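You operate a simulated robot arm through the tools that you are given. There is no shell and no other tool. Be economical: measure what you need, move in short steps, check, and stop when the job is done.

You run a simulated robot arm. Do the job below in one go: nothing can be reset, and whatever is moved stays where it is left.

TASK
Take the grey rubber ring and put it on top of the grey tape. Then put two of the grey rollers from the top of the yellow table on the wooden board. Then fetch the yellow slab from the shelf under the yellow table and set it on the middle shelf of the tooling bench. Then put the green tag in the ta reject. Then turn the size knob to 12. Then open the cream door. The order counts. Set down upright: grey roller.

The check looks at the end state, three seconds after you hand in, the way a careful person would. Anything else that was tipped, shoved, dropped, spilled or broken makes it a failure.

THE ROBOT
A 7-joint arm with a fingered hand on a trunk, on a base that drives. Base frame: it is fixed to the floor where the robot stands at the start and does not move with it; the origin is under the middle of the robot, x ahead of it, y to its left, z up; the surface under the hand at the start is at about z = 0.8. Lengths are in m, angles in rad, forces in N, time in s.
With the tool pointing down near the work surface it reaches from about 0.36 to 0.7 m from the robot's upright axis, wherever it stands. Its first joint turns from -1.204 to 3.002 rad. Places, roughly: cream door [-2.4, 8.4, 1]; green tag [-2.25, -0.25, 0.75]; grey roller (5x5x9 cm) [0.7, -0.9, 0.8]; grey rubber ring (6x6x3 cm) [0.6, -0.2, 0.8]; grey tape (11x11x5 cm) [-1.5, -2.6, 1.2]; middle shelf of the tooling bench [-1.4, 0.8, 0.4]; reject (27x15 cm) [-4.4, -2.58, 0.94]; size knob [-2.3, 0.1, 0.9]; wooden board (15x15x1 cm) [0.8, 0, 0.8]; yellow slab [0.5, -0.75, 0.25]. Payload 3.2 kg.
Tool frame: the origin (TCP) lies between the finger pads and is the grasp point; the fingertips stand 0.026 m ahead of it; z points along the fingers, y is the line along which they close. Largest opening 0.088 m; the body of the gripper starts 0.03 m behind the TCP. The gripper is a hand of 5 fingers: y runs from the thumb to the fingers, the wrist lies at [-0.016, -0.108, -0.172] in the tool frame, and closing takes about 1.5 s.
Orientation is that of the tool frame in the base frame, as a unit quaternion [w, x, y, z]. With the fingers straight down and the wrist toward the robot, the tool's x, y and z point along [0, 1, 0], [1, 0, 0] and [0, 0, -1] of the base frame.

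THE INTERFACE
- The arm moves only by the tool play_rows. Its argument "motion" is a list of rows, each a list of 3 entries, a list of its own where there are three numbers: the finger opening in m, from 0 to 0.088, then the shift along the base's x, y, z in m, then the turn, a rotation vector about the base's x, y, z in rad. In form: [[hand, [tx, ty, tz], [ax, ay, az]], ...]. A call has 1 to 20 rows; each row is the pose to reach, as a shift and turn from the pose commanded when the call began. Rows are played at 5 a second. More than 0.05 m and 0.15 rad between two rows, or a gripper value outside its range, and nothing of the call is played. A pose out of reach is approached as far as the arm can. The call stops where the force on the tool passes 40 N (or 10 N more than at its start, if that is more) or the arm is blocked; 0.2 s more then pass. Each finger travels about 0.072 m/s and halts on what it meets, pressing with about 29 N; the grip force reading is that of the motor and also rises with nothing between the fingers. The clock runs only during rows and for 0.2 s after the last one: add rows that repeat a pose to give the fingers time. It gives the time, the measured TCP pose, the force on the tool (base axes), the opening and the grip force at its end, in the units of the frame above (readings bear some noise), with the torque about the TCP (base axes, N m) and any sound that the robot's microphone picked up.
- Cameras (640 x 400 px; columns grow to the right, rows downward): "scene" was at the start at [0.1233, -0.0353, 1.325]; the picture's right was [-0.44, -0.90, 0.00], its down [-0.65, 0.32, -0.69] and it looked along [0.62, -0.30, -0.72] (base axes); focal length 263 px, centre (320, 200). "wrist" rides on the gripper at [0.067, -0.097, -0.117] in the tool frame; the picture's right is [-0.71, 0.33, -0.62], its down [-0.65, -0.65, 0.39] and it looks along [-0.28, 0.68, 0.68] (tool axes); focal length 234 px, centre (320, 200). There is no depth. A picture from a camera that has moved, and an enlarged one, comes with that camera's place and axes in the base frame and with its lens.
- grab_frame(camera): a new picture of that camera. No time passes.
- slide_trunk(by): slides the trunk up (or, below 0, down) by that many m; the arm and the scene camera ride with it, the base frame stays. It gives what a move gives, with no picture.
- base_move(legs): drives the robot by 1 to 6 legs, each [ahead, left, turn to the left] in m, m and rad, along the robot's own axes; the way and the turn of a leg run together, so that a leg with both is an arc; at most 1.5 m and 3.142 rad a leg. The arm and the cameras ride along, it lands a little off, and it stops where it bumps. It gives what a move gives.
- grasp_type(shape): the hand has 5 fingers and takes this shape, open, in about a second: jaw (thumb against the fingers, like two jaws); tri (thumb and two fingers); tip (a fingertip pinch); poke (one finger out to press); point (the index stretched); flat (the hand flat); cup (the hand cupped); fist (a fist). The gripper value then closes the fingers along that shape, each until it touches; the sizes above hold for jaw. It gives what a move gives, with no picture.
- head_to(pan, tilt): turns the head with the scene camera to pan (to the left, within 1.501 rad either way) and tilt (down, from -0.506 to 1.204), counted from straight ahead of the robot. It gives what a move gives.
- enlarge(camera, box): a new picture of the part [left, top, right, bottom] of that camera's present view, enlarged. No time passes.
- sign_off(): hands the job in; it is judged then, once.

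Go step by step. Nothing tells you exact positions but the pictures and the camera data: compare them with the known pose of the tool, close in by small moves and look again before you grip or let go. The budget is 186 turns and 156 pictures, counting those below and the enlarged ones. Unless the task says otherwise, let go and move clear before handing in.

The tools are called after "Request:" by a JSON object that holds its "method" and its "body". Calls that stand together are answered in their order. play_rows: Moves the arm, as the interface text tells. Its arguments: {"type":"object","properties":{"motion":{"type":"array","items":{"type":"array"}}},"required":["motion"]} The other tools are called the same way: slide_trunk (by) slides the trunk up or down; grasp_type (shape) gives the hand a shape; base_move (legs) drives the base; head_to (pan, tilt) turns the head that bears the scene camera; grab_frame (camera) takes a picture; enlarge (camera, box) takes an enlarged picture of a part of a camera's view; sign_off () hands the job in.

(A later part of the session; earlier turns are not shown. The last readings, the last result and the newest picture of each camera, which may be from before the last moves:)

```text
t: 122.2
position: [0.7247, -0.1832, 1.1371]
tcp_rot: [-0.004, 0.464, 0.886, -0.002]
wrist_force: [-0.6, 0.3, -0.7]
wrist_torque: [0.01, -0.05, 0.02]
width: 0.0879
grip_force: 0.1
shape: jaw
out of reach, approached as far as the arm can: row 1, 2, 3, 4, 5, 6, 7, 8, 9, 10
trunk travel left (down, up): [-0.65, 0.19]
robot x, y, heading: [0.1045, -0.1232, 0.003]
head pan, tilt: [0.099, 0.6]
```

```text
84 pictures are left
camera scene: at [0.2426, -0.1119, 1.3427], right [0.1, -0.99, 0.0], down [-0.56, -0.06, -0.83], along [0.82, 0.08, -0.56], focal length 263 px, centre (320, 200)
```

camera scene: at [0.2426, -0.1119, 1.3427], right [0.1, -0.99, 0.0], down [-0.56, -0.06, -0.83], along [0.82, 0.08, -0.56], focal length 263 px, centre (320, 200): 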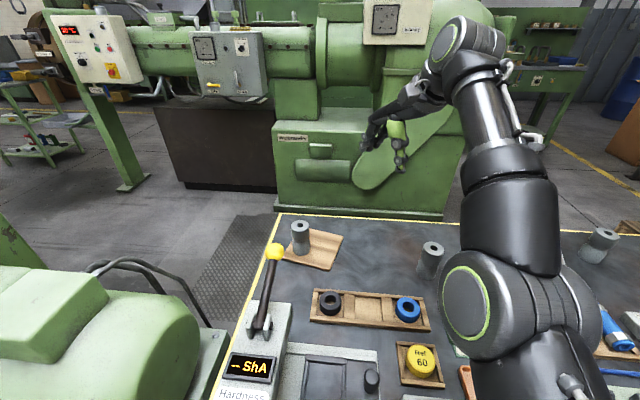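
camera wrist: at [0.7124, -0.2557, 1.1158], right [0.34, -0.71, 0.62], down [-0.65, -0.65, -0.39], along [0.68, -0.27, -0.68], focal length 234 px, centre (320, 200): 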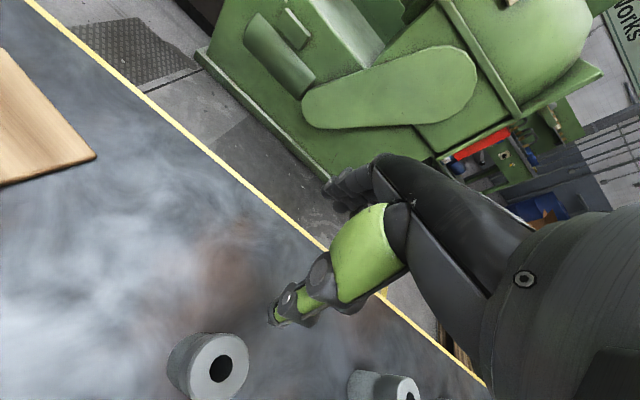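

Likely the wrist flexion is at its limit with the forearm steep. I tilt the fingers forward while drawing in, to free the arm.

Request:
{"method": "play_rows", "body": {"motion": [[0.088, [-0.01, 0, 0], [0.07, -0.1, 0]], [0.088, [-0.03, 0, 0], [0.14, -0.2, 0]], [0.088, [-0.06, 0, 0], [0.21, -0.3, 0]], [0.088, [-0.09, 0, 0], [0.28, -0.4, 0]], [0.088, [-0.12, 0, 0], [0.34, -0.5, 0]], [0.088, [-0.15, 0, 0], [0.34, -0.5, 0]], [0.088, [-0.15, 0, 0], [0.34, -0.5, 0]]]}}

Request:
{"method": "grab_frame", "body": {"camera": "scene"}}

```text
t: 123.8
position: [0.7556, -0.1977, 1.2777]
tcp_rot: [0.136, 0.443, 0.847, 0.261]
wrist_force: [0.0, -0.8, -0.4]
wrist_torque: [-0.02, -0.01, 0.0]
width: 0.088
grip_force: 0.0
shape: jaw
out of reach, approached as far as the arm can: row 1, 2, 3, 4, 5, 6, 7
trunk travel left (down, up): [-0.65, 0.19]
robot x, y, heading: [0.1014, -0.1177, 0.005]
head pan, tilt: [0.099, 0.6]
```

```text
83 pictures are left
camera scene: at [0.2446, -0.1099, 1.3424], right [0.1, -0.99, 0.0], down [-0.56, -0.06, -0.82], along [0.82, 0.08, -0.57], focal length 263 px, centre (320, 200)
```

scene: 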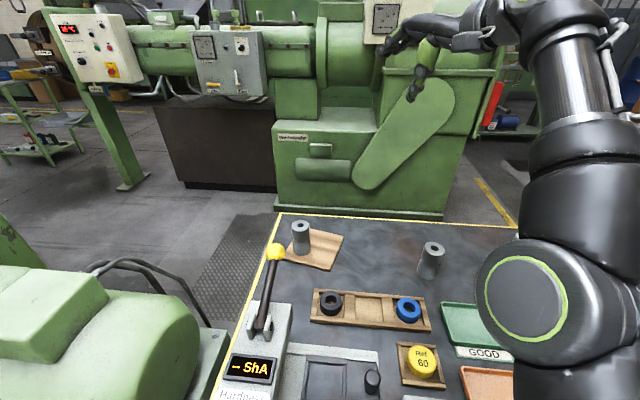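

The elbow seems caught on the wrong side of straight. I push outward to full stretch (up high, clear of everything) and then draw in again.

Request:
{"method": "play_rows", "body": {"motion": [[0.088, [0.04, 0, 0.0], [0, 0, 0]], [0.088, [0.08, 0, 0.0], [0, 0, 0]], [0.088, [0.12, 0, 0.0], [0, 0, 0]], [0.088, [0.16, 0, 0], [0, 0, 0]], [0.088, [0.16, 0, 0], [0, 0, 0]]]}}

Request:
{"method": "play_rows", "body": {"motion": [[0.088, [-0.03, 0, -0.03], [0, 0, 0]], [0.088, [-0.06, 0, -0.06], [0, 0, 0]], [0.088, [-0.09, 0, -0.09], [0, 0, 0]], [0.088, [-0.12, 0, -0.12], [0, 0, 0]]]}}

```text
t: 125.0
position: [0.7798, -0.1848, 1.2471]
tcp_rot: [0.138, 0.443, 0.846, 0.261]
wrist_force: [0.9, -0.3, 0.1]
wrist_torque: [0.01, 0.01, 0.04]
width: 0.0879
grip_force: 0.1
shape: jaw
out of reach, approached as far as the arm can: row 1, 2, 3, 4, 5
trunk travel left (down, up): [-0.65, 0.19]
robot x, y, heading: [0.1051, -0.1174, -0.001]
head pan, tilt: [0.099, 0.6]
```

```text
t: 126.0
position: [0.6628, -0.1862, 1.1257]
tcp_rot: [0.138, 0.443, 0.846, 0.262]
wrist_force: [0.6, -0.2, 0.9]
wrist_torque: [0.04, -0.01, 0.0]
width: 0.0882
grip_force: 0.0
shape: jaw
trunk travel left (down, up): [-0.65, 0.19]
robot x, y, heading: [0.1002, -0.1156, 0.003]
head pan, tilt: [0.099, 0.6]
```

It is free again. I level the tool and move inward, keeping low and well inside reach.

Request:
{"method": "play_rows", "body": {"motion": [[0.088, [-0.01, -0.01, -0.02], [-0.07, 0.1, 0]], [0.088, [-0.02, -0.02, -0.04], [-0.14, 0.2, 0]], [0.088, [-0.03, -0.03, -0.06], [-0.21, 0.3, 0]], [0.088, [-0.04, -0.04, -0.08], [-0.28, 0.4, 0]], [0.088, [-0.04, -0.05, -0.1], [-0.34, 0.5, 0]], [0.088, [-0.04, -0.06, -0.12], [-0.34, 0.5, 0]]]}}

Request:
{"method": "grab_frame", "body": {"camera": "scene"}}

```text
t: 127.4
position: [0.6254, -0.2454, 1.0034]
tcp_rot: [-0.003, 0.464, 0.886, -0.002]
wrist_force: [-0.1, 0.0, 0.5]
wrist_torque: [0.0, 0.01, 0.01]
width: 0.0878
grip_force: 0.0
shape: jaw
trunk travel left (down, up): [-0.65, 0.19]
robot x, y, heading: [0.1019, -0.117, 0.001]
head pan, tilt: [0.099, 0.6]
```

```text
82 pictures are left
camera scene: at [0.2431, -0.1115, 1.3426], right [0.1, -0.99, 0.0], down [-0.56, -0.06, -0.83], along [0.82, 0.08, -0.56], focal length 263 px, centre (320, 200)
```

scene: 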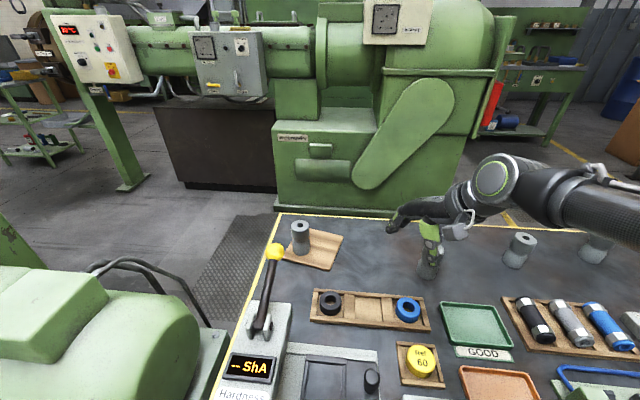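

Back in the normal configuration. I go above R4 with a small yaw.

Request:
{"method": "play_rows", "body": {"motion": [[0.088, [0.02, -0.02, -0.01], [0, 0, -0.1]], [0.088, [0.04, -0.04, -0.02], [0, 0, -0.2]], [0.088, [0.06, -0.06, -0.03], [0, 0, -0.3]], [0.088, [0.085, -0.08, -0.035], [0, 0, -0.4]], [0.088, [0.113, -0.095, -0.04], [0, 0, -0.4]]]}}

Request:
{"method": "grab_frame", "body": {"camera": "wrist"}}

Request:
{"method": "enlarge", "body": {"camera": "scene", "box": [360, 150, 520, 300]}}

```text
t: 128.6
position: [0.7408, -0.3412, 0.9624]
tcp_rot: [-0.003, 0.632, 0.775, -0.001]
wrist_force: [0.3, -0.5, -0.8]
wrist_torque: [-0.01, -0.03, 0.0]
width: 0.0879
grip_force: 0.0
shape: jaw
trunk travel left (down, up): [-0.65, 0.19]
robot x, y, heading: [0.1028, -0.1189, 0.001]
head pan, tilt: [0.099, 0.6]
```

```text
81 pictures are left
camera wrist: at [0.6321, -0.2949, 1.0821], right [0.47, -0.63, 0.62], down [-0.51, -0.77, -0.39], along [0.72, -0.13, -0.68], focal length 234 px, centre (320, 200)
```

wrist: 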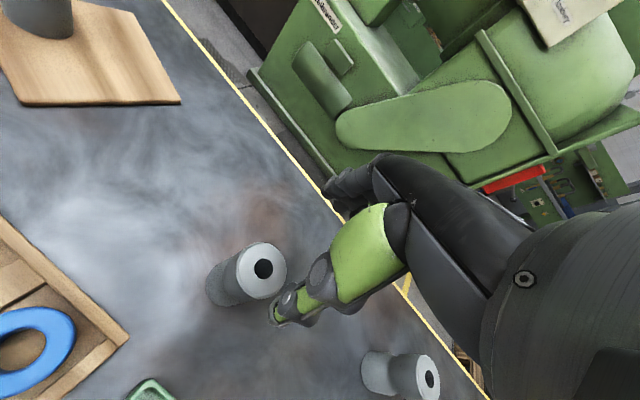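

```text
2.67 times, centred on (440, 225) of scene
camera zoom: at [0.2451, -0.1113, 1.3424], right [0.1, -0.99, 0.0], down [-0.56, -0.06, -0.82], along [0.82, 0.08, -0.57], focal length 701 px, centre (0, 133)
```

zoom: 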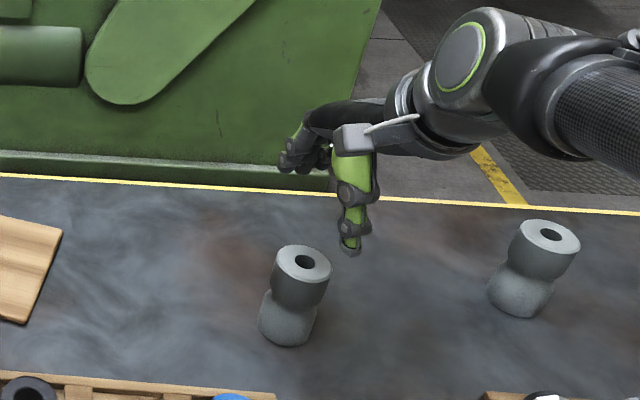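

R4 at (0.730, -0.339). I descend onto it.

Request:
{"method": "play_rows", "body": {"motion": [[0.088, [-0.011, 0.002, -0.02], [0, 0, 0]], [0.088, [-0.011, 0.002, -0.06], [0, 0, 0]]]}}

Request:
{"method": "enlarge", "body": {"camera": "wrist", "box": [200, 150, 400, 330]}}

```text
t: 129.2
position: [0.7304, -0.3387, 0.9066]
tcp_rot: [-0.003, 0.631, 0.776, -0.001]
wrist_force: [0.1, -0.4, -0.6]
wrist_torque: [-0.02, 0.01, -0.04]
width: 0.0878
grip_force: 0.1
shape: jaw
trunk travel left (down, up): [-0.65, 0.19]
robot x, y, heading: [0.1018, -0.12, -0.001]
head pan, tilt: [0.099, 0.6]
```

```text
2.22 times, centred on (300, 240) of wrist
camera zoom: at [0.6212, -0.2919, 1.0242], right [0.47, -0.63, 0.62], down [-0.51, -0.77, -0.39], along [0.72, -0.13, -0.68], focal length 520 px, centre (364, 111)
```

zoom: 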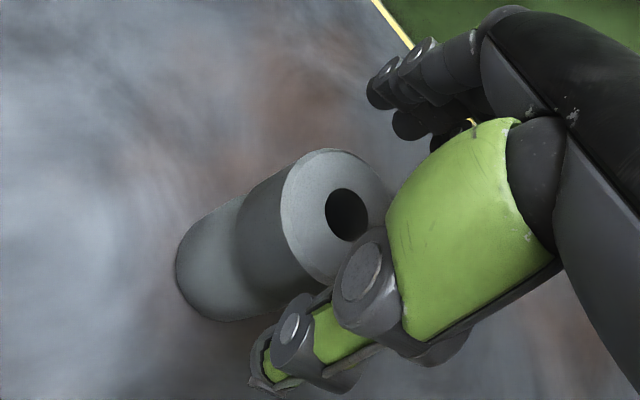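

Request:
{"method": "play_rows", "body": {"motion": [[0.088, [0.001, 0, -0.03], [0, 0, 0]], [0.088, [0.002, 0, -0.0535], [0, 0, 0]], [0.07, [0.002, 0, -0.0535], [0, 0, 0]], [0.055, [0.002, 0, -0.0535], [0, 0, 0]], [0.04, [0.002, 0, -0.0535], [0, 0, 0]], [0.035, [0.002, 0, -0.0535], [0, 0, 0]], [0.035, [0.002, 0, -0.0535], [0, 0, 0]], [0.035, [0.002, 0, -0.0535], [0, 0, 0]], [0.035, [0.002, 0, -0.04], [0, 0, 0]], [0.035, [0.002, 0, -0.015], [0, 0, 0]]]}}

Request:
{"method": "enlarge", "body": {"camera": "wrist", "box": [200, 150, 400, 330]}}

Request:
{"method": "enlarge", "body": {"camera": "scene", "box": [360, 150, 520, 300]}}

```text
t: 131.4
position: [0.7298, -0.3371, 0.8914]
tcp_rot: [-0.003, 0.63, 0.776, -0.002]
wrist_force: [-0.5, 0.4, -1.4]
wrist_torque: [-0.01, 0.03, 0.0]
width: 0.0403
grip_force: 29.4
shape: jaw
trunk travel left (down, up): [-0.65, 0.19]
robot x, y, heading: [0.1004, -0.1206, 0.001]
head pan, tilt: [0.099, 0.6]
```

```text
2.22 times, centred on (300, 240) of wrist
camera zoom: at [0.6219, -0.2909, 1.0092], right [0.47, -0.63, 0.62], down [-0.51, -0.77, -0.39], along [0.72, -0.13, -0.68], focal length 520 px, centre (364, 111)
```

zoom: 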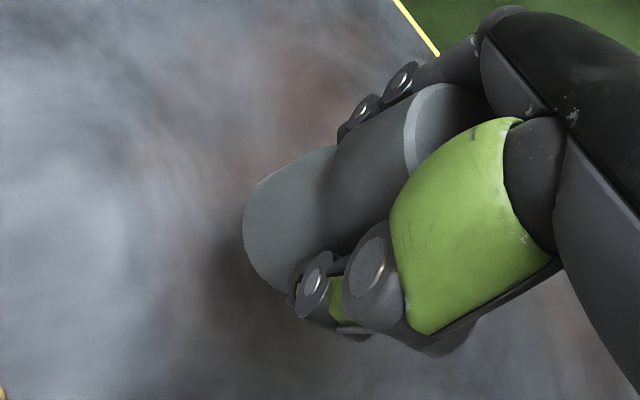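

```text
2.67 times, centred on (440, 225) of scene
camera zoom: at [0.2432, -0.1102, 1.3426], right [0.1, -0.99, 0.0], down [-0.56, -0.06, -0.83], along [0.82, 0.08, -0.56], focal length 701 px, centre (0, 133)
```

zoom: 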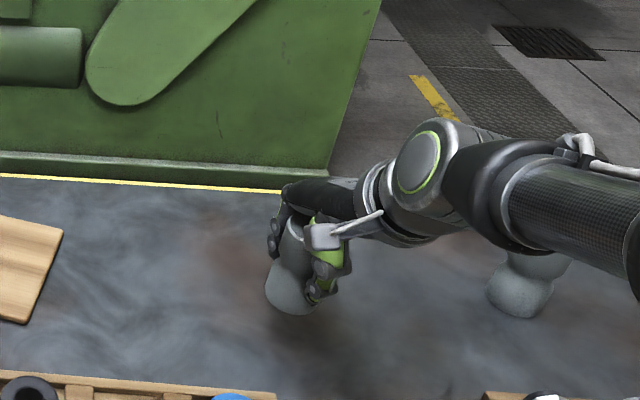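

R4 is held. I carry it low (z ≈ 0.90) to the right part of the board, target (0.785, -0.074).

Request:
{"method": "play_rows", "body": {"motion": [[0.035, [0.01, 0.04, 0.01], [0, 0, 0]], [0.035, [0.02, 0.085, 0.012], [0, 0, 0]], [0.035, [0.03, 0.13, 0.012], [0, 0, 0]], [0.035, [0.037, 0.17, 0.012], [0, 0, 0]], [0.035, [0.044, 0.205, 0.012], [0, 0, 0]], [0.035, [0.05, 0.235, 0.012], [0, 0, 0]]]}}

Request:
{"method": "enlarge", "body": {"camera": "scene", "box": [250, 160, 410, 290]}}

Request:
{"method": "grab_frame", "body": {"camera": "wrist"}}

```text
t: 132.8
position: [0.7813, -0.1045, 0.905]
tcp_rot: [-0.003, 0.632, 0.775, 0.0]
wrist_force: [-0.2, 0.3, -1.5]
wrist_torque: [0.01, -0.01, -0.01]
width: 0.0401
grip_force: 28.7
shape: jaw
trunk travel left (down, up): [-0.65, 0.19]
robot x, y, heading: [0.1037, -0.123, 0.002]
head pan, tilt: [0.099, 0.6]
```

```text
3.08 times, centred on (330, 225) of scene
camera zoom: at [0.244, -0.1093, 1.3425], right [0.1, -0.99, 0.0], down [-0.56, -0.06, -0.82], along [0.82, 0.08, -0.57], focal length 809 px, centre (289, 123)
```

zoom: 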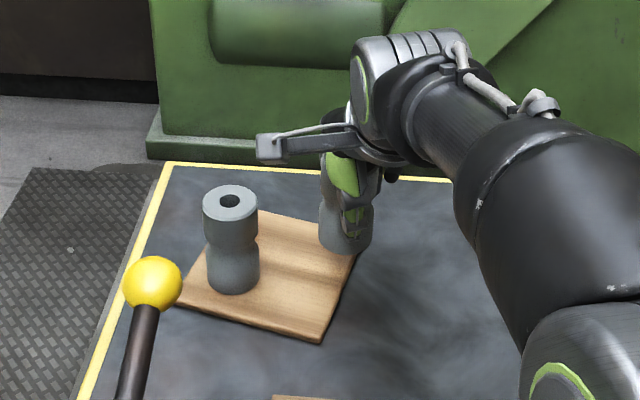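

```text
75 pictures are left
camera wrist: at [0.673, -0.0573, 1.0229], right [0.47, -0.63, 0.62], down [-0.51, -0.77, -0.39], along [0.72, -0.13, -0.68], focal length 234 px, centre (320, 200)
```

wrist: 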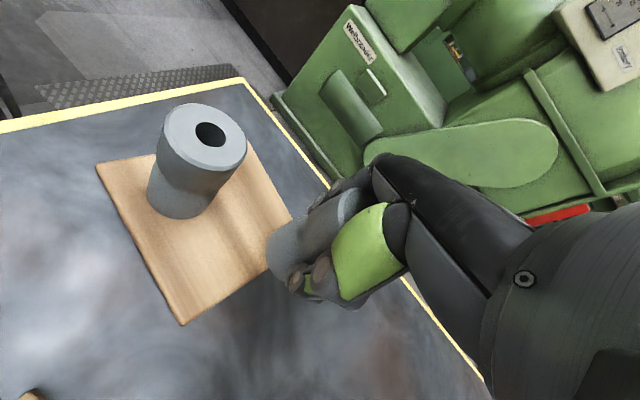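

Request:
{"method": "play_rows", "body": {"motion": [[0.035, [0.002, 0.015, 0], [0, 0, 0]], [0.035, [0.004, 0.029, 0], [0, 0, 0]], [0.035, [0.004, 0.029, -0.02], [0, 0, 0]], [0.035, [0.004, 0.029, -0.032], [0, 0, 0]]]}}

Request:
{"method": "enlarge", "body": {"camera": "scene", "box": [250, 160, 410, 290]}}

Request:
{"method": "grab_frame", "body": {"camera": "wrist"}}

```text
t: 133.8
position: [0.7847, -0.0751, 0.8719]
tcp_rot: [-0.003, 0.632, 0.775, -0.002]
wrist_force: [-0.2, -0.2, -2.4]
wrist_torque: [0.01, 0.0, 0.01]
width: 0.0405
grip_force: 29.0
shape: jaw
trunk travel left (down, up): [-0.65, 0.19]
robot x, y, heading: [0.1071, -0.1206, 0.004]
head pan, tilt: [0.099, 0.6]
```

```text
3.08 times, centred on (330, 225) of scene
camera zoom: at [0.2439, -0.1102, 1.3425], right [0.1, -0.99, 0.0], down [-0.56, -0.06, -0.82], along [0.82, 0.08, -0.57], focal length 809 px, centre (289, 123)
```

zoom: 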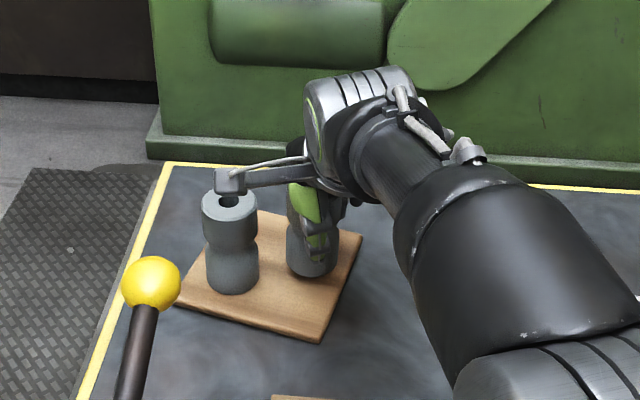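

```text
73 pictures are left
camera wrist: at [0.6761, -0.0286, 0.9905], right [0.47, -0.63, 0.62], down [-0.51, -0.77, -0.39], along [0.72, -0.13, -0.68], focal length 234 px, centre (320, 200)
```

wrist: 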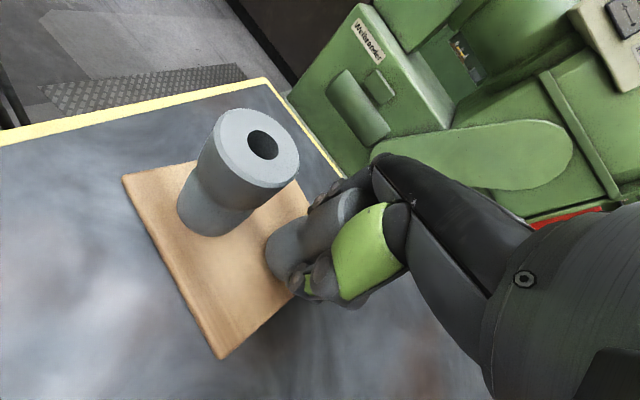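

Request:
{"method": "play_rows", "body": {"motion": [[0.035, [0, 0, -0.005], [0, 0, 0]], [0.035, [0, 0, -0.008], [0, 0, 0]], [0.035, [0, 0, -0.011], [0, 0, 0]]]}}

```text
t: 134.6
position: [0.7847, -0.0743, 0.8632]
tcp_rot: [-0.002, 0.631, 0.776, 0.001]
wrist_force: [0.5, -0.4, 2.2]
wrist_torque: [-0.04, 0.06, 0.02]
width: 0.0401
grip_force: 29.1
shape: jaw
trunk travel left (down, up): [-0.65, 0.19]
robot x, y, heading: [0.1013, -0.121, 0.004]
head pan, tilt: [0.099, 0.6]
```

Contact. Release slowly and check.

Request:
{"method": "play_rows", "body": {"motion": [[0.043, [0, 0, -0.001], [0, 0, 0]], [0.05, [0, 0, -0.001], [0, 0, 0]], [0.058, [0, 0, -0.001], [0, 0, 0]], [0.068, [0, 0, -0.001], [0, 0, 0]], [0.078, [0, 0, -0.001], [0, 0, 0]], [0.088, [0, 0, -0.001], [0, 0, 0]], [0.088, [0, 0, -0.001], [0, 0, 0]]]}}

Request:
{"method": "enlarge", "body": {"camera": "scene", "box": [250, 160, 410, 290]}}

Request:
{"method": "enlarge", "body": {"camera": "wrist", "box": [150, 80, 410, 330]}}

```text
t: 136.2
position: [0.7856, -0.0739, 0.8597]
tcp_rot: [-0.003, 0.632, 0.775, -0.001]
wrist_force: [0.0, 0.9, 0.1]
wrist_torque: [-0.01, -0.01, 0.01]
width: 0.088
grip_force: 0.0
shape: jaw
trunk travel left (down, up): [-0.65, 0.19]
robot x, y, heading: [0.1062, -0.1126, 0.002]
head pan, tilt: [0.099, 0.6]
```

```text
3.08 times, centred on (330, 225) of scene
camera zoom: at [0.2434, -0.1103, 1.3426], right [0.1, -0.99, 0.0], down [-0.56, -0.06, -0.83], along [0.82, 0.08, -0.57], focal length 809 px, centre (289, 123)
```

zoom: 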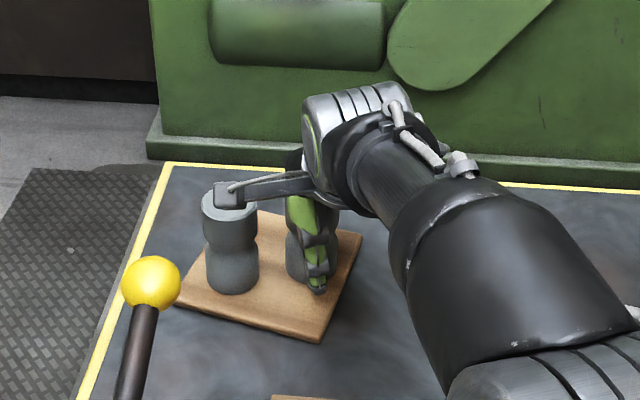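

```text
1.60 times, centred on (280, 205) of wrist
camera zoom: at [0.6761, -0.0275, 0.9782], right [0.47, -0.63, 0.62], down [-0.51, -0.77, -0.39], along [0.72, -0.13, -0.68], focal length 375 px, centre (384, 192)
```

zoom: 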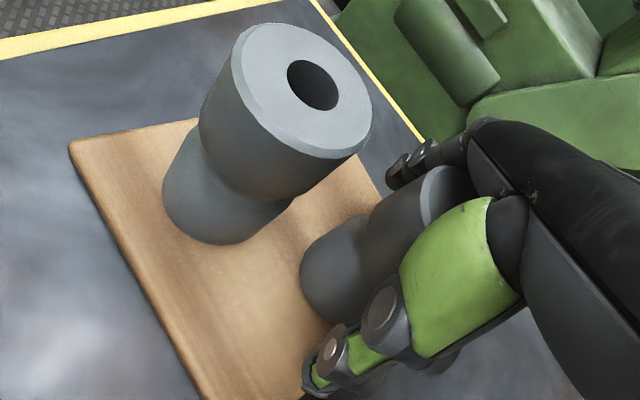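

Both rollers stand on the board. I lift straight up with the trunk, shift right and back away from the table.

Request:
{"method": "slide_trunk", "body": {"by": 0.18}}

Request:
{"method": "base_move", "body": {"legs": [[0, -0.2, 0], [-0.55, -0.1, 0]]}}

Request:
{"method": "head_to", "body": {"pan": 0.1, "tilt": 0.6}}

Request:
{"method": "grab_frame", "body": {"camera": "scene"}}

```text
t: 138.2
position: [0.7849, -0.0746, 1.0396]
tcp_rot: [-0.003, 0.631, 0.776, 0.0]
wrist_force: [0.8, -0.2, 0.6]
wrist_torque: [-0.01, 0.01, -0.02]
width: 0.0878
grip_force: 0.1
shape: jaw
trunk travel left (down, up): [-0.83, 0.01]
robot x, y, heading: [0.1056, -0.1173, 0.007]
head pan, tilt: [0.099, 0.6]
```

```text
t: 142.6
position: [0.2352, -0.3749, 1.0397]
tcp_rot: [-0.003, 0.629, 0.777, -0.001]
wrist_force: [0.2, 0.1, -0.1]
wrist_torque: [0.02, 0.0, 0.02]
width: 0.0879
grip_force: 0.1
shape: jaw
trunk travel left (down, up): [-0.83, 0.01]
robot x, y, heading: [-0.4417, -0.4251, 0.003]
head pan, tilt: [0.099, 0.6]
```

```text
t: 143.2
position: [0.234, -0.3749, 1.0414]
tcp_rot: [-0.003, 0.63, 0.777, -0.001]
wrist_force: [0.3, -0.6, -0.8]
wrist_torque: [0.03, 0.01, 0.02]
width: 0.0878
grip_force: 0.0
shape: jaw
trunk travel left (down, up): [-0.83, 0.01]
robot x, y, heading: [-0.4457, -0.4277, 0.012]
head pan, tilt: [0.099, 0.6]
```

```text
70 pictures are left
camera scene: at [-0.3074, -0.4139, 1.5226], right [0.1, -0.99, 0.0], down [-0.56, -0.06, -0.83], along [0.82, 0.09, -0.56], focal length 263 px, centre (320, 200)
```

scene: 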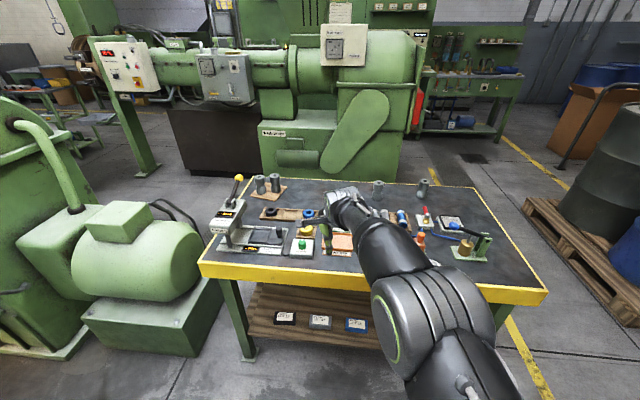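

Table looks in order. Now the yellow slab on the under-shelf: I back off a little, retract the arm, lower the trunk and look in.

Request:
{"method": "base_move", "body": {"legs": [[-0.2, -0.06, -0.01]]}}

Request:
{"method": "play_rows", "body": {"motion": [[0.088, [-0.03, -0.02, 0], [0, 0, -0.05]], [0.088, [-0.07, -0.05, 0], [0, 0, -0.1]], [0.088, [-0.11, -0.08, 0], [0, 0, -0.15]], [0.088, [-0.15, -0.11, 0], [0, 0, -0.2]], [0.088, [-0.18, -0.13, 0], [0, 0, -0.2]]]}}

Request:
{"method": "slide_trunk", "body": {"by": -0.6}}

Request:
{"method": "head_to", "body": {"pan": -0.1, "tilt": 0.45}}

Request:
{"method": "grab_frame", "body": {"camera": "scene"}}

Request:
{"method": "grab_frame", "body": {"camera": "wrist"}}

```text
t: 144.8
position: [0.0387, -0.4409, 1.0406]
tcp_rot: [-0.003, 0.633, 0.774, 0.0]
wrist_force: [0.9, 0.4, 0.7]
wrist_torque: [0.01, 0.01, 0.01]
width: 0.0879
grip_force: 0.0
shape: jaw
trunk travel left (down, up): [-0.83, 0.01]
robot x, y, heading: [-0.6411, -0.4851, -0.005]
head pan, tilt: [0.099, 0.6]
```

```text
t: 146.0
position: [-0.1474, -0.5717, 1.042]
tcp_rot: [-0.003, 0.707, 0.707, 0.001]
wrist_force: [-0.3, -0.1, 0.4]
wrist_torque: [-0.01, -0.03, 0.01]
width: 0.0876
grip_force: 0.1
shape: jaw
trunk travel left (down, up): [-0.83, 0.01]
robot x, y, heading: [-0.6453, -0.4821, -0.005]
head pan, tilt: [0.099, 0.6]
```

```text
refused: -0.6 is not a number from -0.4 to 0.4
```

```text
t: 146.7
position: [-0.1449, -0.5697, 1.0414]
tcp_rot: [-0.003, 0.708, 0.706, -0.001]
wrist_force: [-0.2, 0.4, -0.1]
wrist_torque: [-0.01, -0.01, 0.01]
width: 0.0881
grip_force: 0.0
shape: jaw
trunk travel left (down, up): [-0.83, 0.01]
robot x, y, heading: [-0.6414, -0.4798, -0.004]
head pan, tilt: [-0.099, 0.45]
```

```text
69 pictures are left
camera scene: at [-0.5002, -0.4918, 1.5361], right [-0.1, -0.99, 0.0], down [-0.43, 0.04, -0.9], along [0.9, -0.09, -0.44], focal length 263 px, centre (320, 200)
```

scene: 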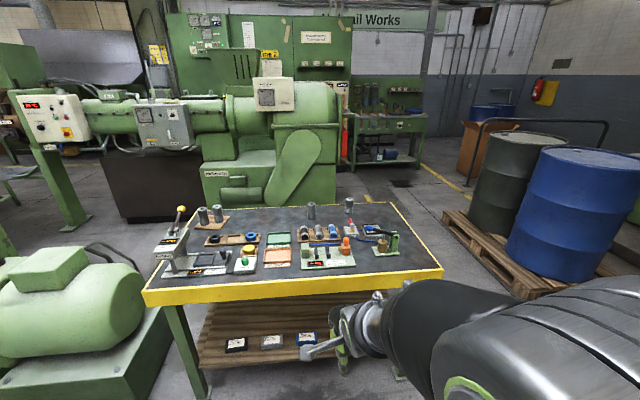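

```text
68 pictures are left
camera wrist: at [-0.2422, -0.5025, 1.1583], right [0.33, -0.71, 0.62], down [-0.66, -0.65, -0.39], along [0.68, -0.28, -0.68], focal length 234 px, centre (320, 200)
```

wrist: 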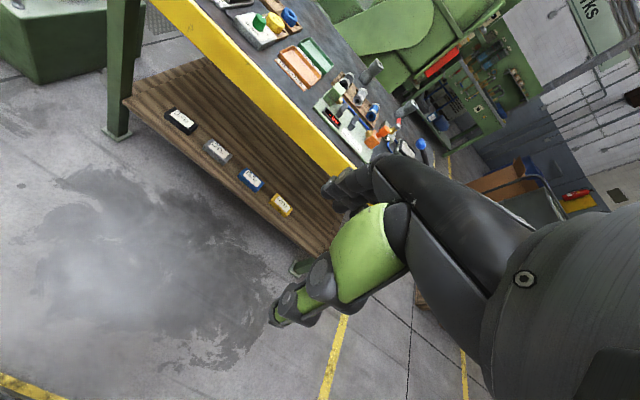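

Request:
{"method": "slide_trunk", "body": {"by": -0.4}}

Request:
{"method": "slide_trunk", "body": {"by": -0.25}}

Request:
{"method": "grab_frame", "body": {"camera": "scene"}}

Request:
{"method": "grab_frame", "body": {"camera": "wrist"}}

```text
t: 150.6
position: [-0.1451, -0.5702, 0.6412]
tcp_rot: [-0.003, 0.708, 0.706, -0.001]
wrist_force: [-1.1, -0.6, -0.3]
wrist_torque: [0.03, 0.03, 0.0]
width: 0.0877
grip_force: 0.1
shape: jaw
trunk travel left (down, up): [-0.43, 0.41]
robot x, y, heading: [-0.6439, -0.483, 0.0]
head pan, tilt: [-0.099, 0.45]
```

```text
t: 153.1
position: [-0.1463, -0.5707, 0.3912]
tcp_rot: [-0.003, 0.708, 0.706, -0.001]
wrist_force: [-1.1, -0.1, 0.5]
wrist_torque: [0.01, -0.02, -0.01]
width: 0.0879
grip_force: 0.1
shape: jaw
trunk travel left (down, up): [-0.18, 0.66]
robot x, y, heading: [-0.644, -0.4859, -0.001]
head pan, tilt: [-0.099, 0.45]
```

```text
67 pictures are left
camera scene: at [-0.5006, -0.4921, 0.8862], right [-0.1, -0.99, 0.0], down [-0.43, 0.05, -0.9], along [0.9, -0.09, -0.44], focal length 263 px, centre (320, 200)
```

scene: 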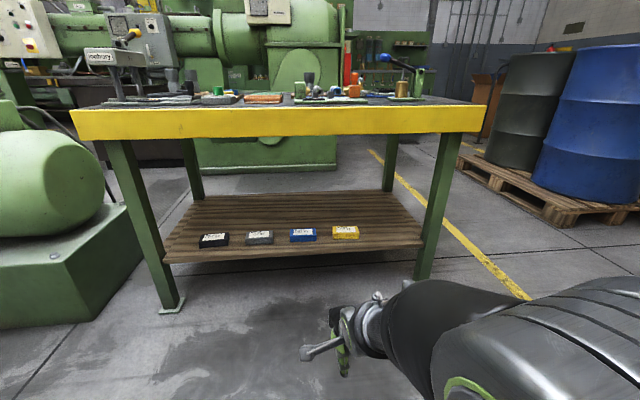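

```text
66 pictures are left
camera wrist: at [-0.2427, -0.5028, 0.5084], right [0.33, -0.71, 0.62], down [-0.66, -0.65, -0.39], along [0.68, -0.28, -0.68], focal length 234 px, centre (320, 200)
```

wrist: 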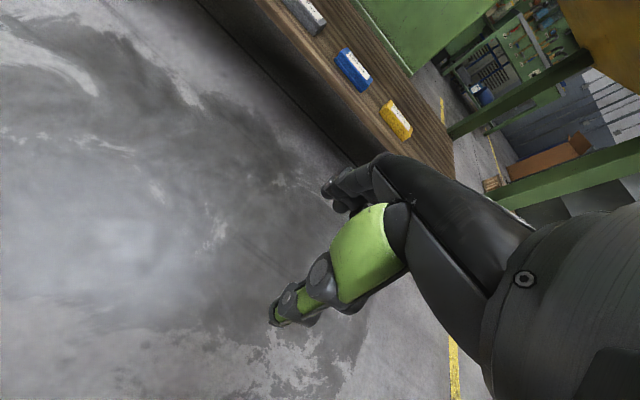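

I drive in so the hand passes under the table top over the shelf.

Request:
{"method": "base_move", "body": {"legs": [[0, -0.1, 0], [0.45, 0, 0]]}}

Request:
{"method": "grab_frame", "body": {"camera": "scene"}}

Request:
{"method": "grab_frame", "body": {"camera": "wrist"}}

```text
t: 156.7
position: [0.321, -0.6709, 0.3909]
tcp_rot: [-0.003, 0.708, 0.706, -0.001]
wrist_force: [0.8, 0.6, 0.3]
wrist_torque: [0.01, 0.01, -0.02]
width: 0.0878
grip_force: 0.2
shape: jaw
trunk travel left (down, up): [-0.18, 0.66]
robot x, y, heading: [-0.1763, -0.5846, -0.005]
head pan, tilt: [-0.099, 0.45]
```

```text
65 pictures are left
camera scene: at [-0.0332, -0.5922, 0.8861], right [-0.1, -0.99, 0.0], down [-0.43, 0.05, -0.9], along [0.9, -0.09, -0.44], focal length 263 px, centre (320, 200)
```

scene: 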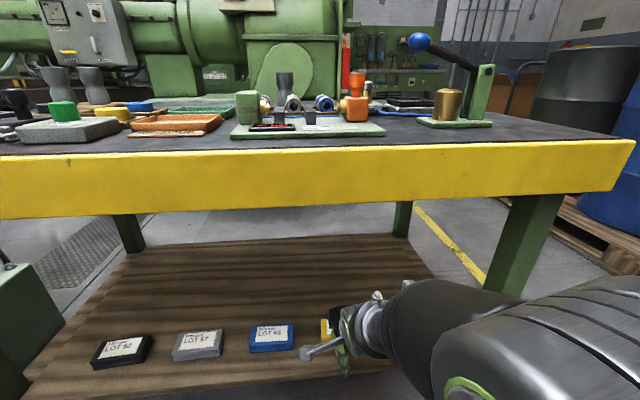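

```text
64 pictures are left
camera wrist: at [0.2247, -0.6031, 0.5084], right [0.33, -0.71, 0.62], down [-0.66, -0.65, -0.39], along [0.68, -0.28, -0.68], focal length 234 px, centre (320, 200)
```

wrist: 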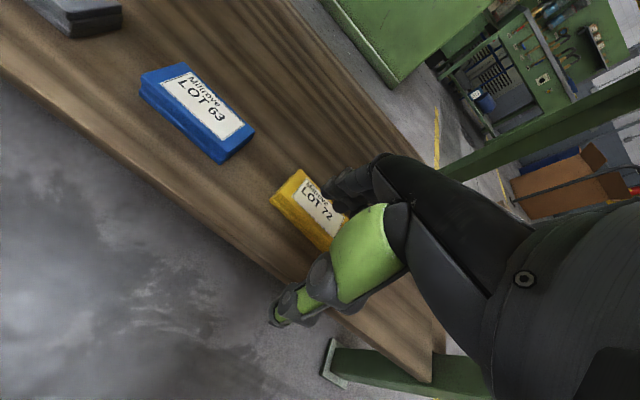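

The slabs are ~11.5 × 7 cm, yellow's centre near (0.45, -0.70). I zoom for its exact place and angle.

Request:
{"method": "enlarge", "body": {"camera": "wrist", "box": [200, 130, 400, 290]}}

Request:
{"method": "enlarge", "body": {"camera": "scene", "box": [230, 290, 390, 390]}}

```text
2.50 times, centred on (300, 210) of wrist
camera zoom: at [0.2247, -0.6031, 0.5084], right [0.33, -0.71, 0.62], down [-0.66, -0.65, -0.39], along [0.68, -0.28, -0.68], focal length 585 px, centre (370, 175)
```

zoom: 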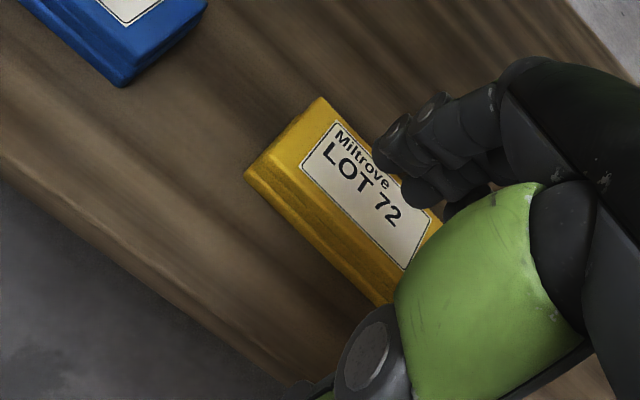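

```text
4.00 times, centred on (310, 340) of scene
camera zoom: at [-0.0332, -0.5922, 0.8861], right [-0.1, -0.99, 0.0], down [-0.43, 0.05, -0.9], along [0.9, -0.09, -0.44], focal length 1051 px, centre (360, -360)
```

zoom: 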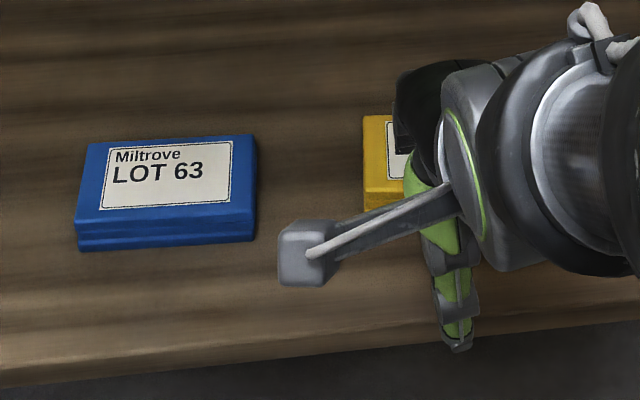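

Yellow slab: x 0.415–0.487, y -0.643…-0.76, aligned with the shelf. I move the base in and hover over it.

Request:
{"method": "base_move", "body": {"legs": [[0.12, -0.02, 0.004]]}}

Request:
{"method": "grab_frame", "body": {"camera": "wrist"}}

```text
t: 157.9
position: [0.4401, -0.6882, 0.3898]
tcp_rot: [-0.003, 0.706, 0.708, 0.0]
wrist_force: [0.2, 0.4, 0.2]
wrist_torque: [0.01, 0.01, 0.01]
width: 0.0879
grip_force: 0.0
shape: jaw
trunk travel left (down, up): [-0.18, 0.66]
robot x, y, heading: [-0.0579, -0.6018, -0.003]
head pan, tilt: [-0.099, 0.45]
```

```text
61 pictures are left
camera wrist: at [0.3428, -0.6218, 0.5084], right [0.34, -0.71, 0.62], down [-0.66, -0.65, -0.39], along [0.68, -0.28, -0.68], focal length 234 px, centre (320, 200)
```

wrist: 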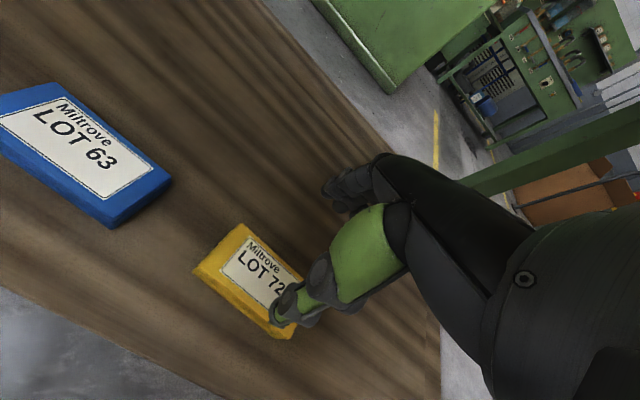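

With triangulation the slab top is z≈0.287 and its centre (0.433, -0.695). I lower to z 0.33 and check.

Request:
{"method": "play_rows", "body": {"motion": [[0.088, [-0.007, -0.007, -0.02], [0, 0, 0]], [0.088, [-0.007, -0.007, -0.05], [0, 0, 0]], [0.088, [-0.007, -0.007, -0.06], [0, 0, 0]]]}}

Request:
{"method": "grab_frame", "body": {"camera": "wrist"}}

Request:
{"method": "head_to", "body": {"pan": -0.2, "tilt": 0.75}}

Request:
{"method": "grab_frame", "body": {"camera": "scene"}}

```text
t: 158.7
position: [0.4336, -0.6966, 0.332]
tcp_rot: [-0.004, 0.707, 0.707, -0.001]
wrist_force: [0.1, 0.7, 0.7]
wrist_torque: [-0.01, 0.01, 0.05]
width: 0.0876
grip_force: 0.1
shape: jaw
trunk travel left (down, up): [-0.18, 0.66]
robot x, y, heading: [-0.0603, -0.5999, -0.005]
head pan, tilt: [-0.099, 0.45]
```

```text
60 pictures are left
camera wrist: at [0.3364, -0.63, 0.4498], right [0.34, -0.71, 0.62], down [-0.65, -0.65, -0.39], along [0.68, -0.28, -0.68], focal length 234 px, centre (320, 200)
```

wrist: 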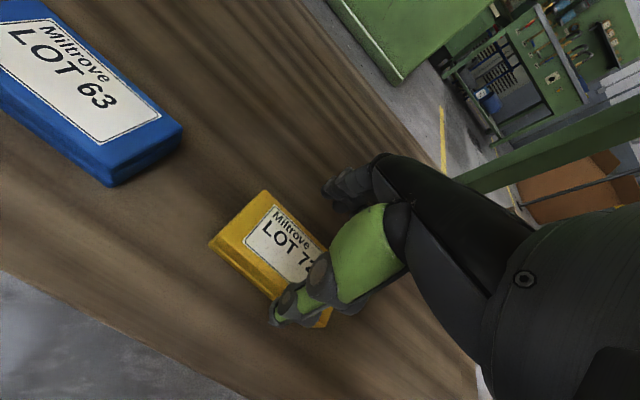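

```text
t: 159.5
position: [0.4346, -0.6965, 0.3322]
tcp_rot: [-0.003, 0.707, 0.707, 0.0]
wrist_force: [-0.5, -0.1, -0.3]
wrist_torque: [0.03, -0.01, 0.03]
width: 0.088
grip_force: 0.0
shape: jaw
trunk travel left (down, up): [-0.18, 0.66]
robot x, y, heading: [-0.061, -0.6013, 0.005]
head pan, tilt: [-0.201, 0.75]
```

```text
59 pictures are left
camera scene: at [0.0747, -0.6193, 0.8598], right [-0.2, -0.98, 0.0], down [-0.67, 0.14, -0.73], along [0.72, -0.15, -0.68], focal length 263 px, centre (320, 200)
```

scene: 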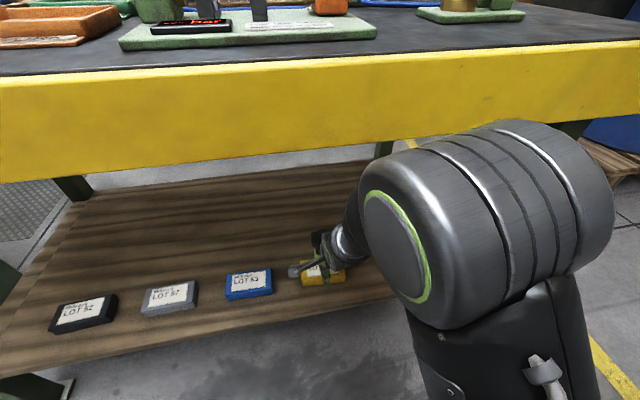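

Request:
{"method": "play_rows", "body": {"motion": [[0.088, [0, -0.002, -0.02], [0, 0, 0]], [0.088, [0, -0.002, -0.035], [0, 0, 0]], [0.088, [0, -0.002, -0.043], [0, 0, 0]], [0.088, [0, -0.002, -0.043], [0, 0, 0]]]}}

Request:
{"method": "enlarge", "body": {"camera": "wrist", "box": [190, 140, 390, 320]}}

```text
t: 160.5
position: [0.4316, -0.6974, 0.2872]
tcp_rot: [-0.002, 0.707, 0.707, -0.001]
wrist_force: [0.2, 0.4, 0.1]
wrist_torque: [0.0, -0.01, 0.0]
width: 0.0878
grip_force: 0.1
shape: jaw
trunk travel left (down, up): [-0.18, 0.66]
robot x, y, heading: [-0.0571, -0.6026, -0.001]
head pan, tilt: [-0.201, 0.75]
```

```text
2.22 times, centred on (290, 230) of wrist
camera zoom: at [0.3348, -0.6314, 0.4059], right [0.34, -0.71, 0.62], down [-0.66, -0.65, -0.39], along [0.68, -0.28, -0.68], focal length 520 px, centre (387, 133)
```

zoom: 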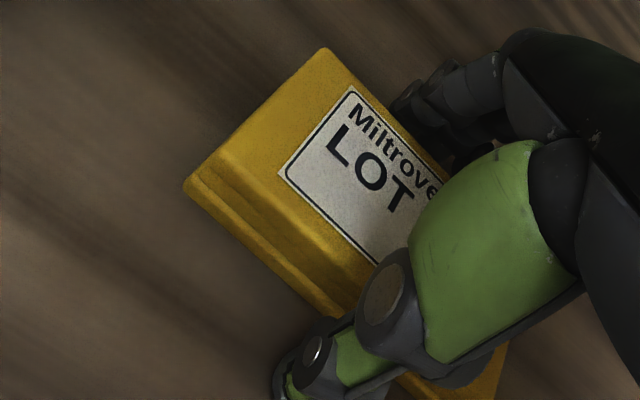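

Fingers straddle the slab with no contact. Close and lift.

Request:
{"method": "play_rows", "body": {"motion": [[0.075, [0, 0, -0.004], [0, 0, 0]], [0.06, [0, 0, -0.004], [0, 0, 0]], [0.05, [0, 0, -0.004], [0, 0, 0]], [0.045, [0, 0, -0.004], [0, 0, 0]], [0.045, [0, 0, -0.004], [0, 0, 0]], [0.045, [0, 0, -0.004], [0, 0, 0]], [0.045, [0, 0, 0.01], [0, 0, 0]], [0.045, [0, 0, 0.03], [0, 0, 0]], [0.045, [0, 0, 0.06], [0, 0, 0]]]}}

Request:
{"method": "grab_frame", "body": {"camera": "wrist"}}

Request:
{"method": "enlarge", "body": {"camera": "scene", "box": [260, 180, 400, 310]}}

```text
t: 162.5
position: [0.435, -0.6976, 0.3468]
tcp_rot: [-0.004, 0.707, 0.708, -0.002]
wrist_force: [-0.4, 0.5, -2.4]
wrist_torque: [-0.03, -0.04, 0.01]
width: 0.0531
grip_force: 29.1
shape: jaw
trunk travel left (down, up): [-0.18, 0.66]
robot x, y, heading: [-0.0539, -0.6055, -0.003]
head pan, tilt: [-0.201, 0.75]
```

```text
57 pictures are left
camera wrist: at [0.3373, -0.631, 0.465], right [0.34, -0.71, 0.62], down [-0.66, -0.65, -0.38], along [0.67, -0.28, -0.69], focal length 234 px, centre (320, 200)
```

wrist: 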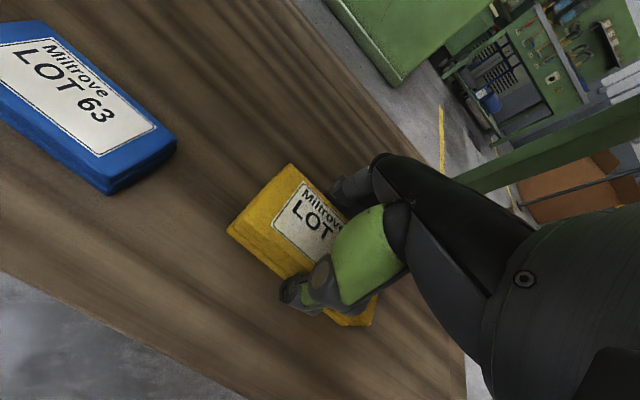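

```text
3.08 times, centred on (330, 245) of scene
camera zoom: at [0.075, -0.6194, 0.8596], right [-0.2, -0.98, 0.0], down [-0.67, 0.14, -0.73], along [0.72, -0.15, -0.68], focal length 809 px, centre (289, 62)
```

zoom: 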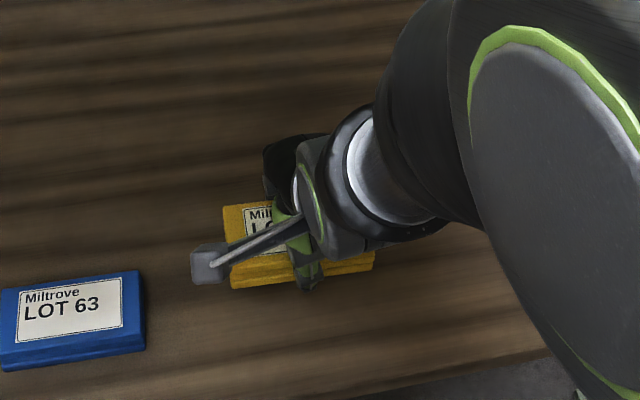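

The slab is held level. I back out from under the table, turn left and look at the tooling bench.

Request:
{"method": "base_move", "body": {"legs": [[-0.5, 0, 0], [0, 0, 1.571], [0, -0.2, 0]]}}

Request:
{"method": "head_to", "body": {"pan": 0.7, "tilt": 0.2}}

Request:
{"method": "grab_frame", "body": {"camera": "scene"}}

```text
t: 170.4
position: [-0.2547, -0.1113, 0.3469]
tcp_rot: [-0.001, 0.0, 1.0, -0.003]
wrist_force: [0.1, -0.1, -2.1]
wrist_torque: [0.03, 0.02, 0.01]
width: 0.0531
grip_force: 29.0
shape: jaw
trunk travel left (down, up): [-0.18, 0.66]
robot x, y, heading: [-0.3497, -0.6055, 1.562]
head pan, tilt: [-0.201, 0.75]
```

```text
t: 171.6
position: [-0.2555, -0.1125, 0.3477]
tcp_rot: [-0.002, 0.001, 1.0, -0.003]
wrist_force: [0.2, 0.0, -3.1]
wrist_torque: [0.01, 0.0, 0.0]
width: 0.053
grip_force: 29.0
shape: jaw
trunk travel left (down, up): [-0.18, 0.66]
robot x, y, heading: [-0.3538, -0.6059, 1.565]
head pan, tilt: [0.7, 0.201]
```

```text
55 pictures are left
camera scene: at [-0.4103, -0.4821, 0.9093], right [0.77, 0.64, 0.0], down [0.13, -0.15, -0.98], along [-0.63, 0.75, -0.2], focal length 263 px, centre (320, 200)
```

scene: 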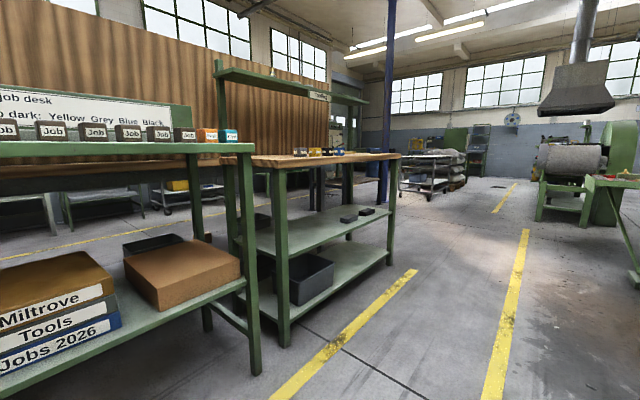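

The tooling bench stands at x≈-1.2…-1.6, y 0.2…1.4, with its middle shelf at z≈0.47. I raise the slab a bit and drive in front of it.

Request:
{"method": "slide_trunk", "body": {"by": 0.22}}

Request:
{"method": "base_move", "body": {"legs": [[1.1, 0, 0], [0, 0, 1.571], [0.15, 0, 0]]}}

Request:
{"method": "head_to", "body": {"pan": 0.0, "tilt": 0.5}}

Request:
{"method": "grab_frame", "body": {"camera": "scene"}}

Request:
{"method": "grab_frame", "body": {"camera": "wrist"}}

```text
t: 173.9
position: [-0.2557, -0.1119, 0.5673]
tcp_rot: [-0.002, 0.001, 1.0, -0.004]
wrist_force: [-0.1, 0.0, -2.9]
wrist_torque: [0.0, -0.01, 0.03]
width: 0.0531
grip_force: 28.5
shape: jaw
trunk travel left (down, up): [-0.4, 0.44]
robot x, y, heading: [-0.3501, -0.6042, 1.566]
head pan, tilt: [0.7, 0.201]
```

```text
t: 184.3
position: [-0.986, 0.5959, 0.5666]
tcp_rot: [0.001, -0.701, 0.713, -0.003]
wrist_force: [0.7, 0.1, -2.7]
wrist_torque: [0.0, -0.04, 0.05]
width: 0.0527
grip_force: 29.1
shape: jaw
trunk travel left (down, up): [-0.4, 0.44]
robot x, y, heading: [-0.4967, 0.493, 3.125]
head pan, tilt: [0.7, 0.201]
```

```text
t: 185.4
position: [-0.9847, 0.5964, 0.5679]
tcp_rot: [0.001, -0.702, 0.713, -0.004]
wrist_force: [-0.7, -0.4, -2.5]
wrist_torque: [0.01, 0.04, -0.04]
width: 0.0528
grip_force: 29.2
shape: jaw
trunk travel left (down, up): [-0.4, 0.44]
robot x, y, heading: [-0.4956, 0.4919, 3.122]
head pan, tilt: [0.0, 0.499]
```

```text
54 pictures are left
camera scene: at [-0.6342, 0.4958, 1.1017], right [0.02, 1.0, 0.0], down [0.48, -0.01, -0.88], along [-0.88, 0.02, -0.48], focal length 263 px, centre (320, 200)
```

scene: 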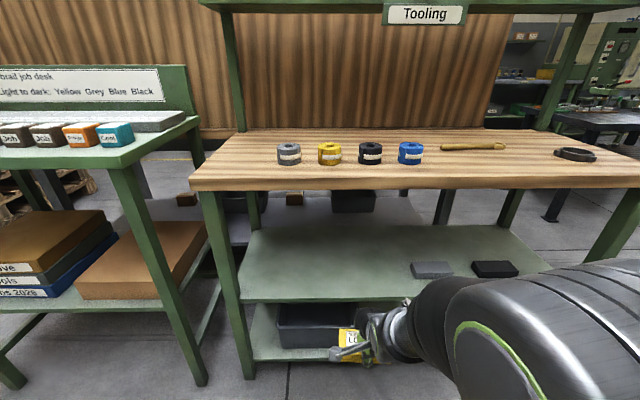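

```text
53 pictures are left
camera wrist: at [-0.8899, 0.5302, 0.6854], right [-0.32, 0.71, 0.62], down [0.67, 0.64, -0.39], along [-0.67, 0.29, -0.68], focal length 234 px, centre (320, 200)
```

wrist: 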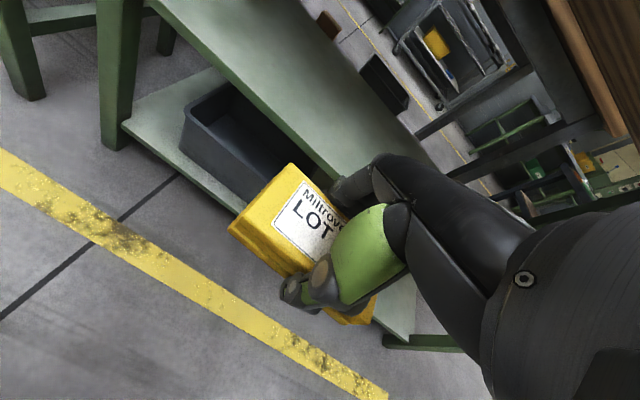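

The middle shelf (z≈0.4) already holds a grey and a black slab at y≈0.9 and 1.13; I'll set the yellow one left of them at y≈0.68. I lower slightly and drive in.

Request:
{"method": "slide_trunk", "body": {"by": -0.05}}

Request:
{"method": "base_move", "body": {"legs": [[0, -0.08, 0.016], [0.34, 0, 0]]}}

Request:
{"method": "grab_frame", "body": {"camera": "scene"}}

Request:
{"method": "grab_frame", "body": {"camera": "wrist"}}

```text
t: 186.3
position: [-0.9853, 0.5969, 0.517]
tcp_rot: [0.002, -0.701, 0.713, -0.004]
wrist_force: [0.7, -0.3, -1.5]
wrist_torque: [0.01, 0.01, 0.0]
width: 0.0526
grip_force: 29.0
shape: jaw
trunk travel left (down, up): [-0.35, 0.49]
robot x, y, heading: [-0.493, 0.491, 3.122]
head pan, tilt: [0.0, 0.499]
```

```text
t: 189.2
position: [-1.3264, 0.6743, 0.5177]
tcp_rot: [0.001, -0.704, 0.71, -0.004]
wrist_force: [-0.5, 0.0, -2.7]
wrist_torque: [-0.02, -0.03, 0.0]
width: 0.0527
grip_force: 29.9
shape: jaw
trunk travel left (down, up): [-0.35, 0.49]
robot x, y, heading: [-0.8368, 0.5726, 3.135]
head pan, tilt: [0.0, 0.499]
```

```text
52 pictures are left
camera scene: at [-0.9756, 0.5758, 1.0516], right [0.01, 1.0, 0.0], down [0.48, 0.0, -0.88], along [-0.88, 0.01, -0.48], focal length 263 px, centre (320, 200)
```

scene: 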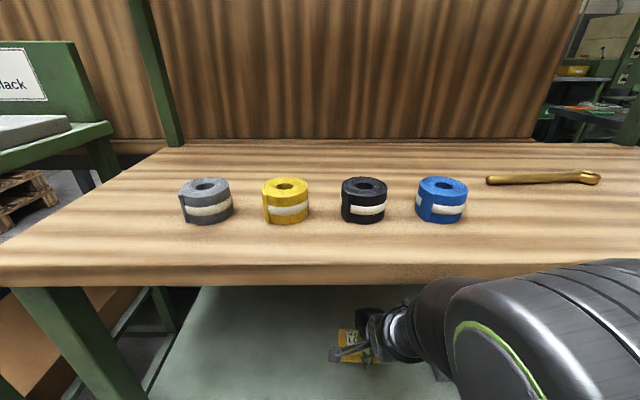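

```text
51 pictures are left
camera wrist: at [-1.2315, 0.6076, 0.6352], right [-0.33, 0.71, 0.62], down [0.66, 0.64, -0.39], along [-0.67, 0.28, -0.68], focal length 234 px, centre (320, 200)
```

wrist: 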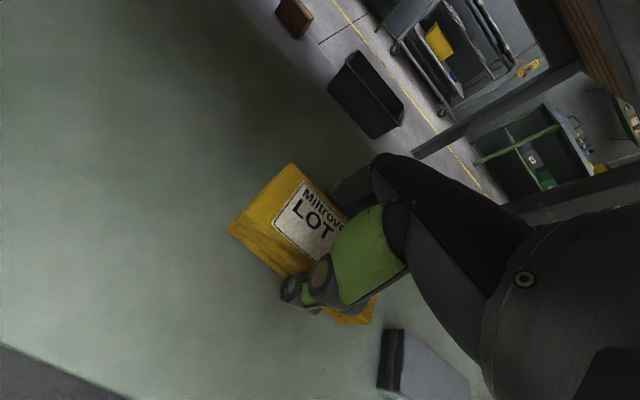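

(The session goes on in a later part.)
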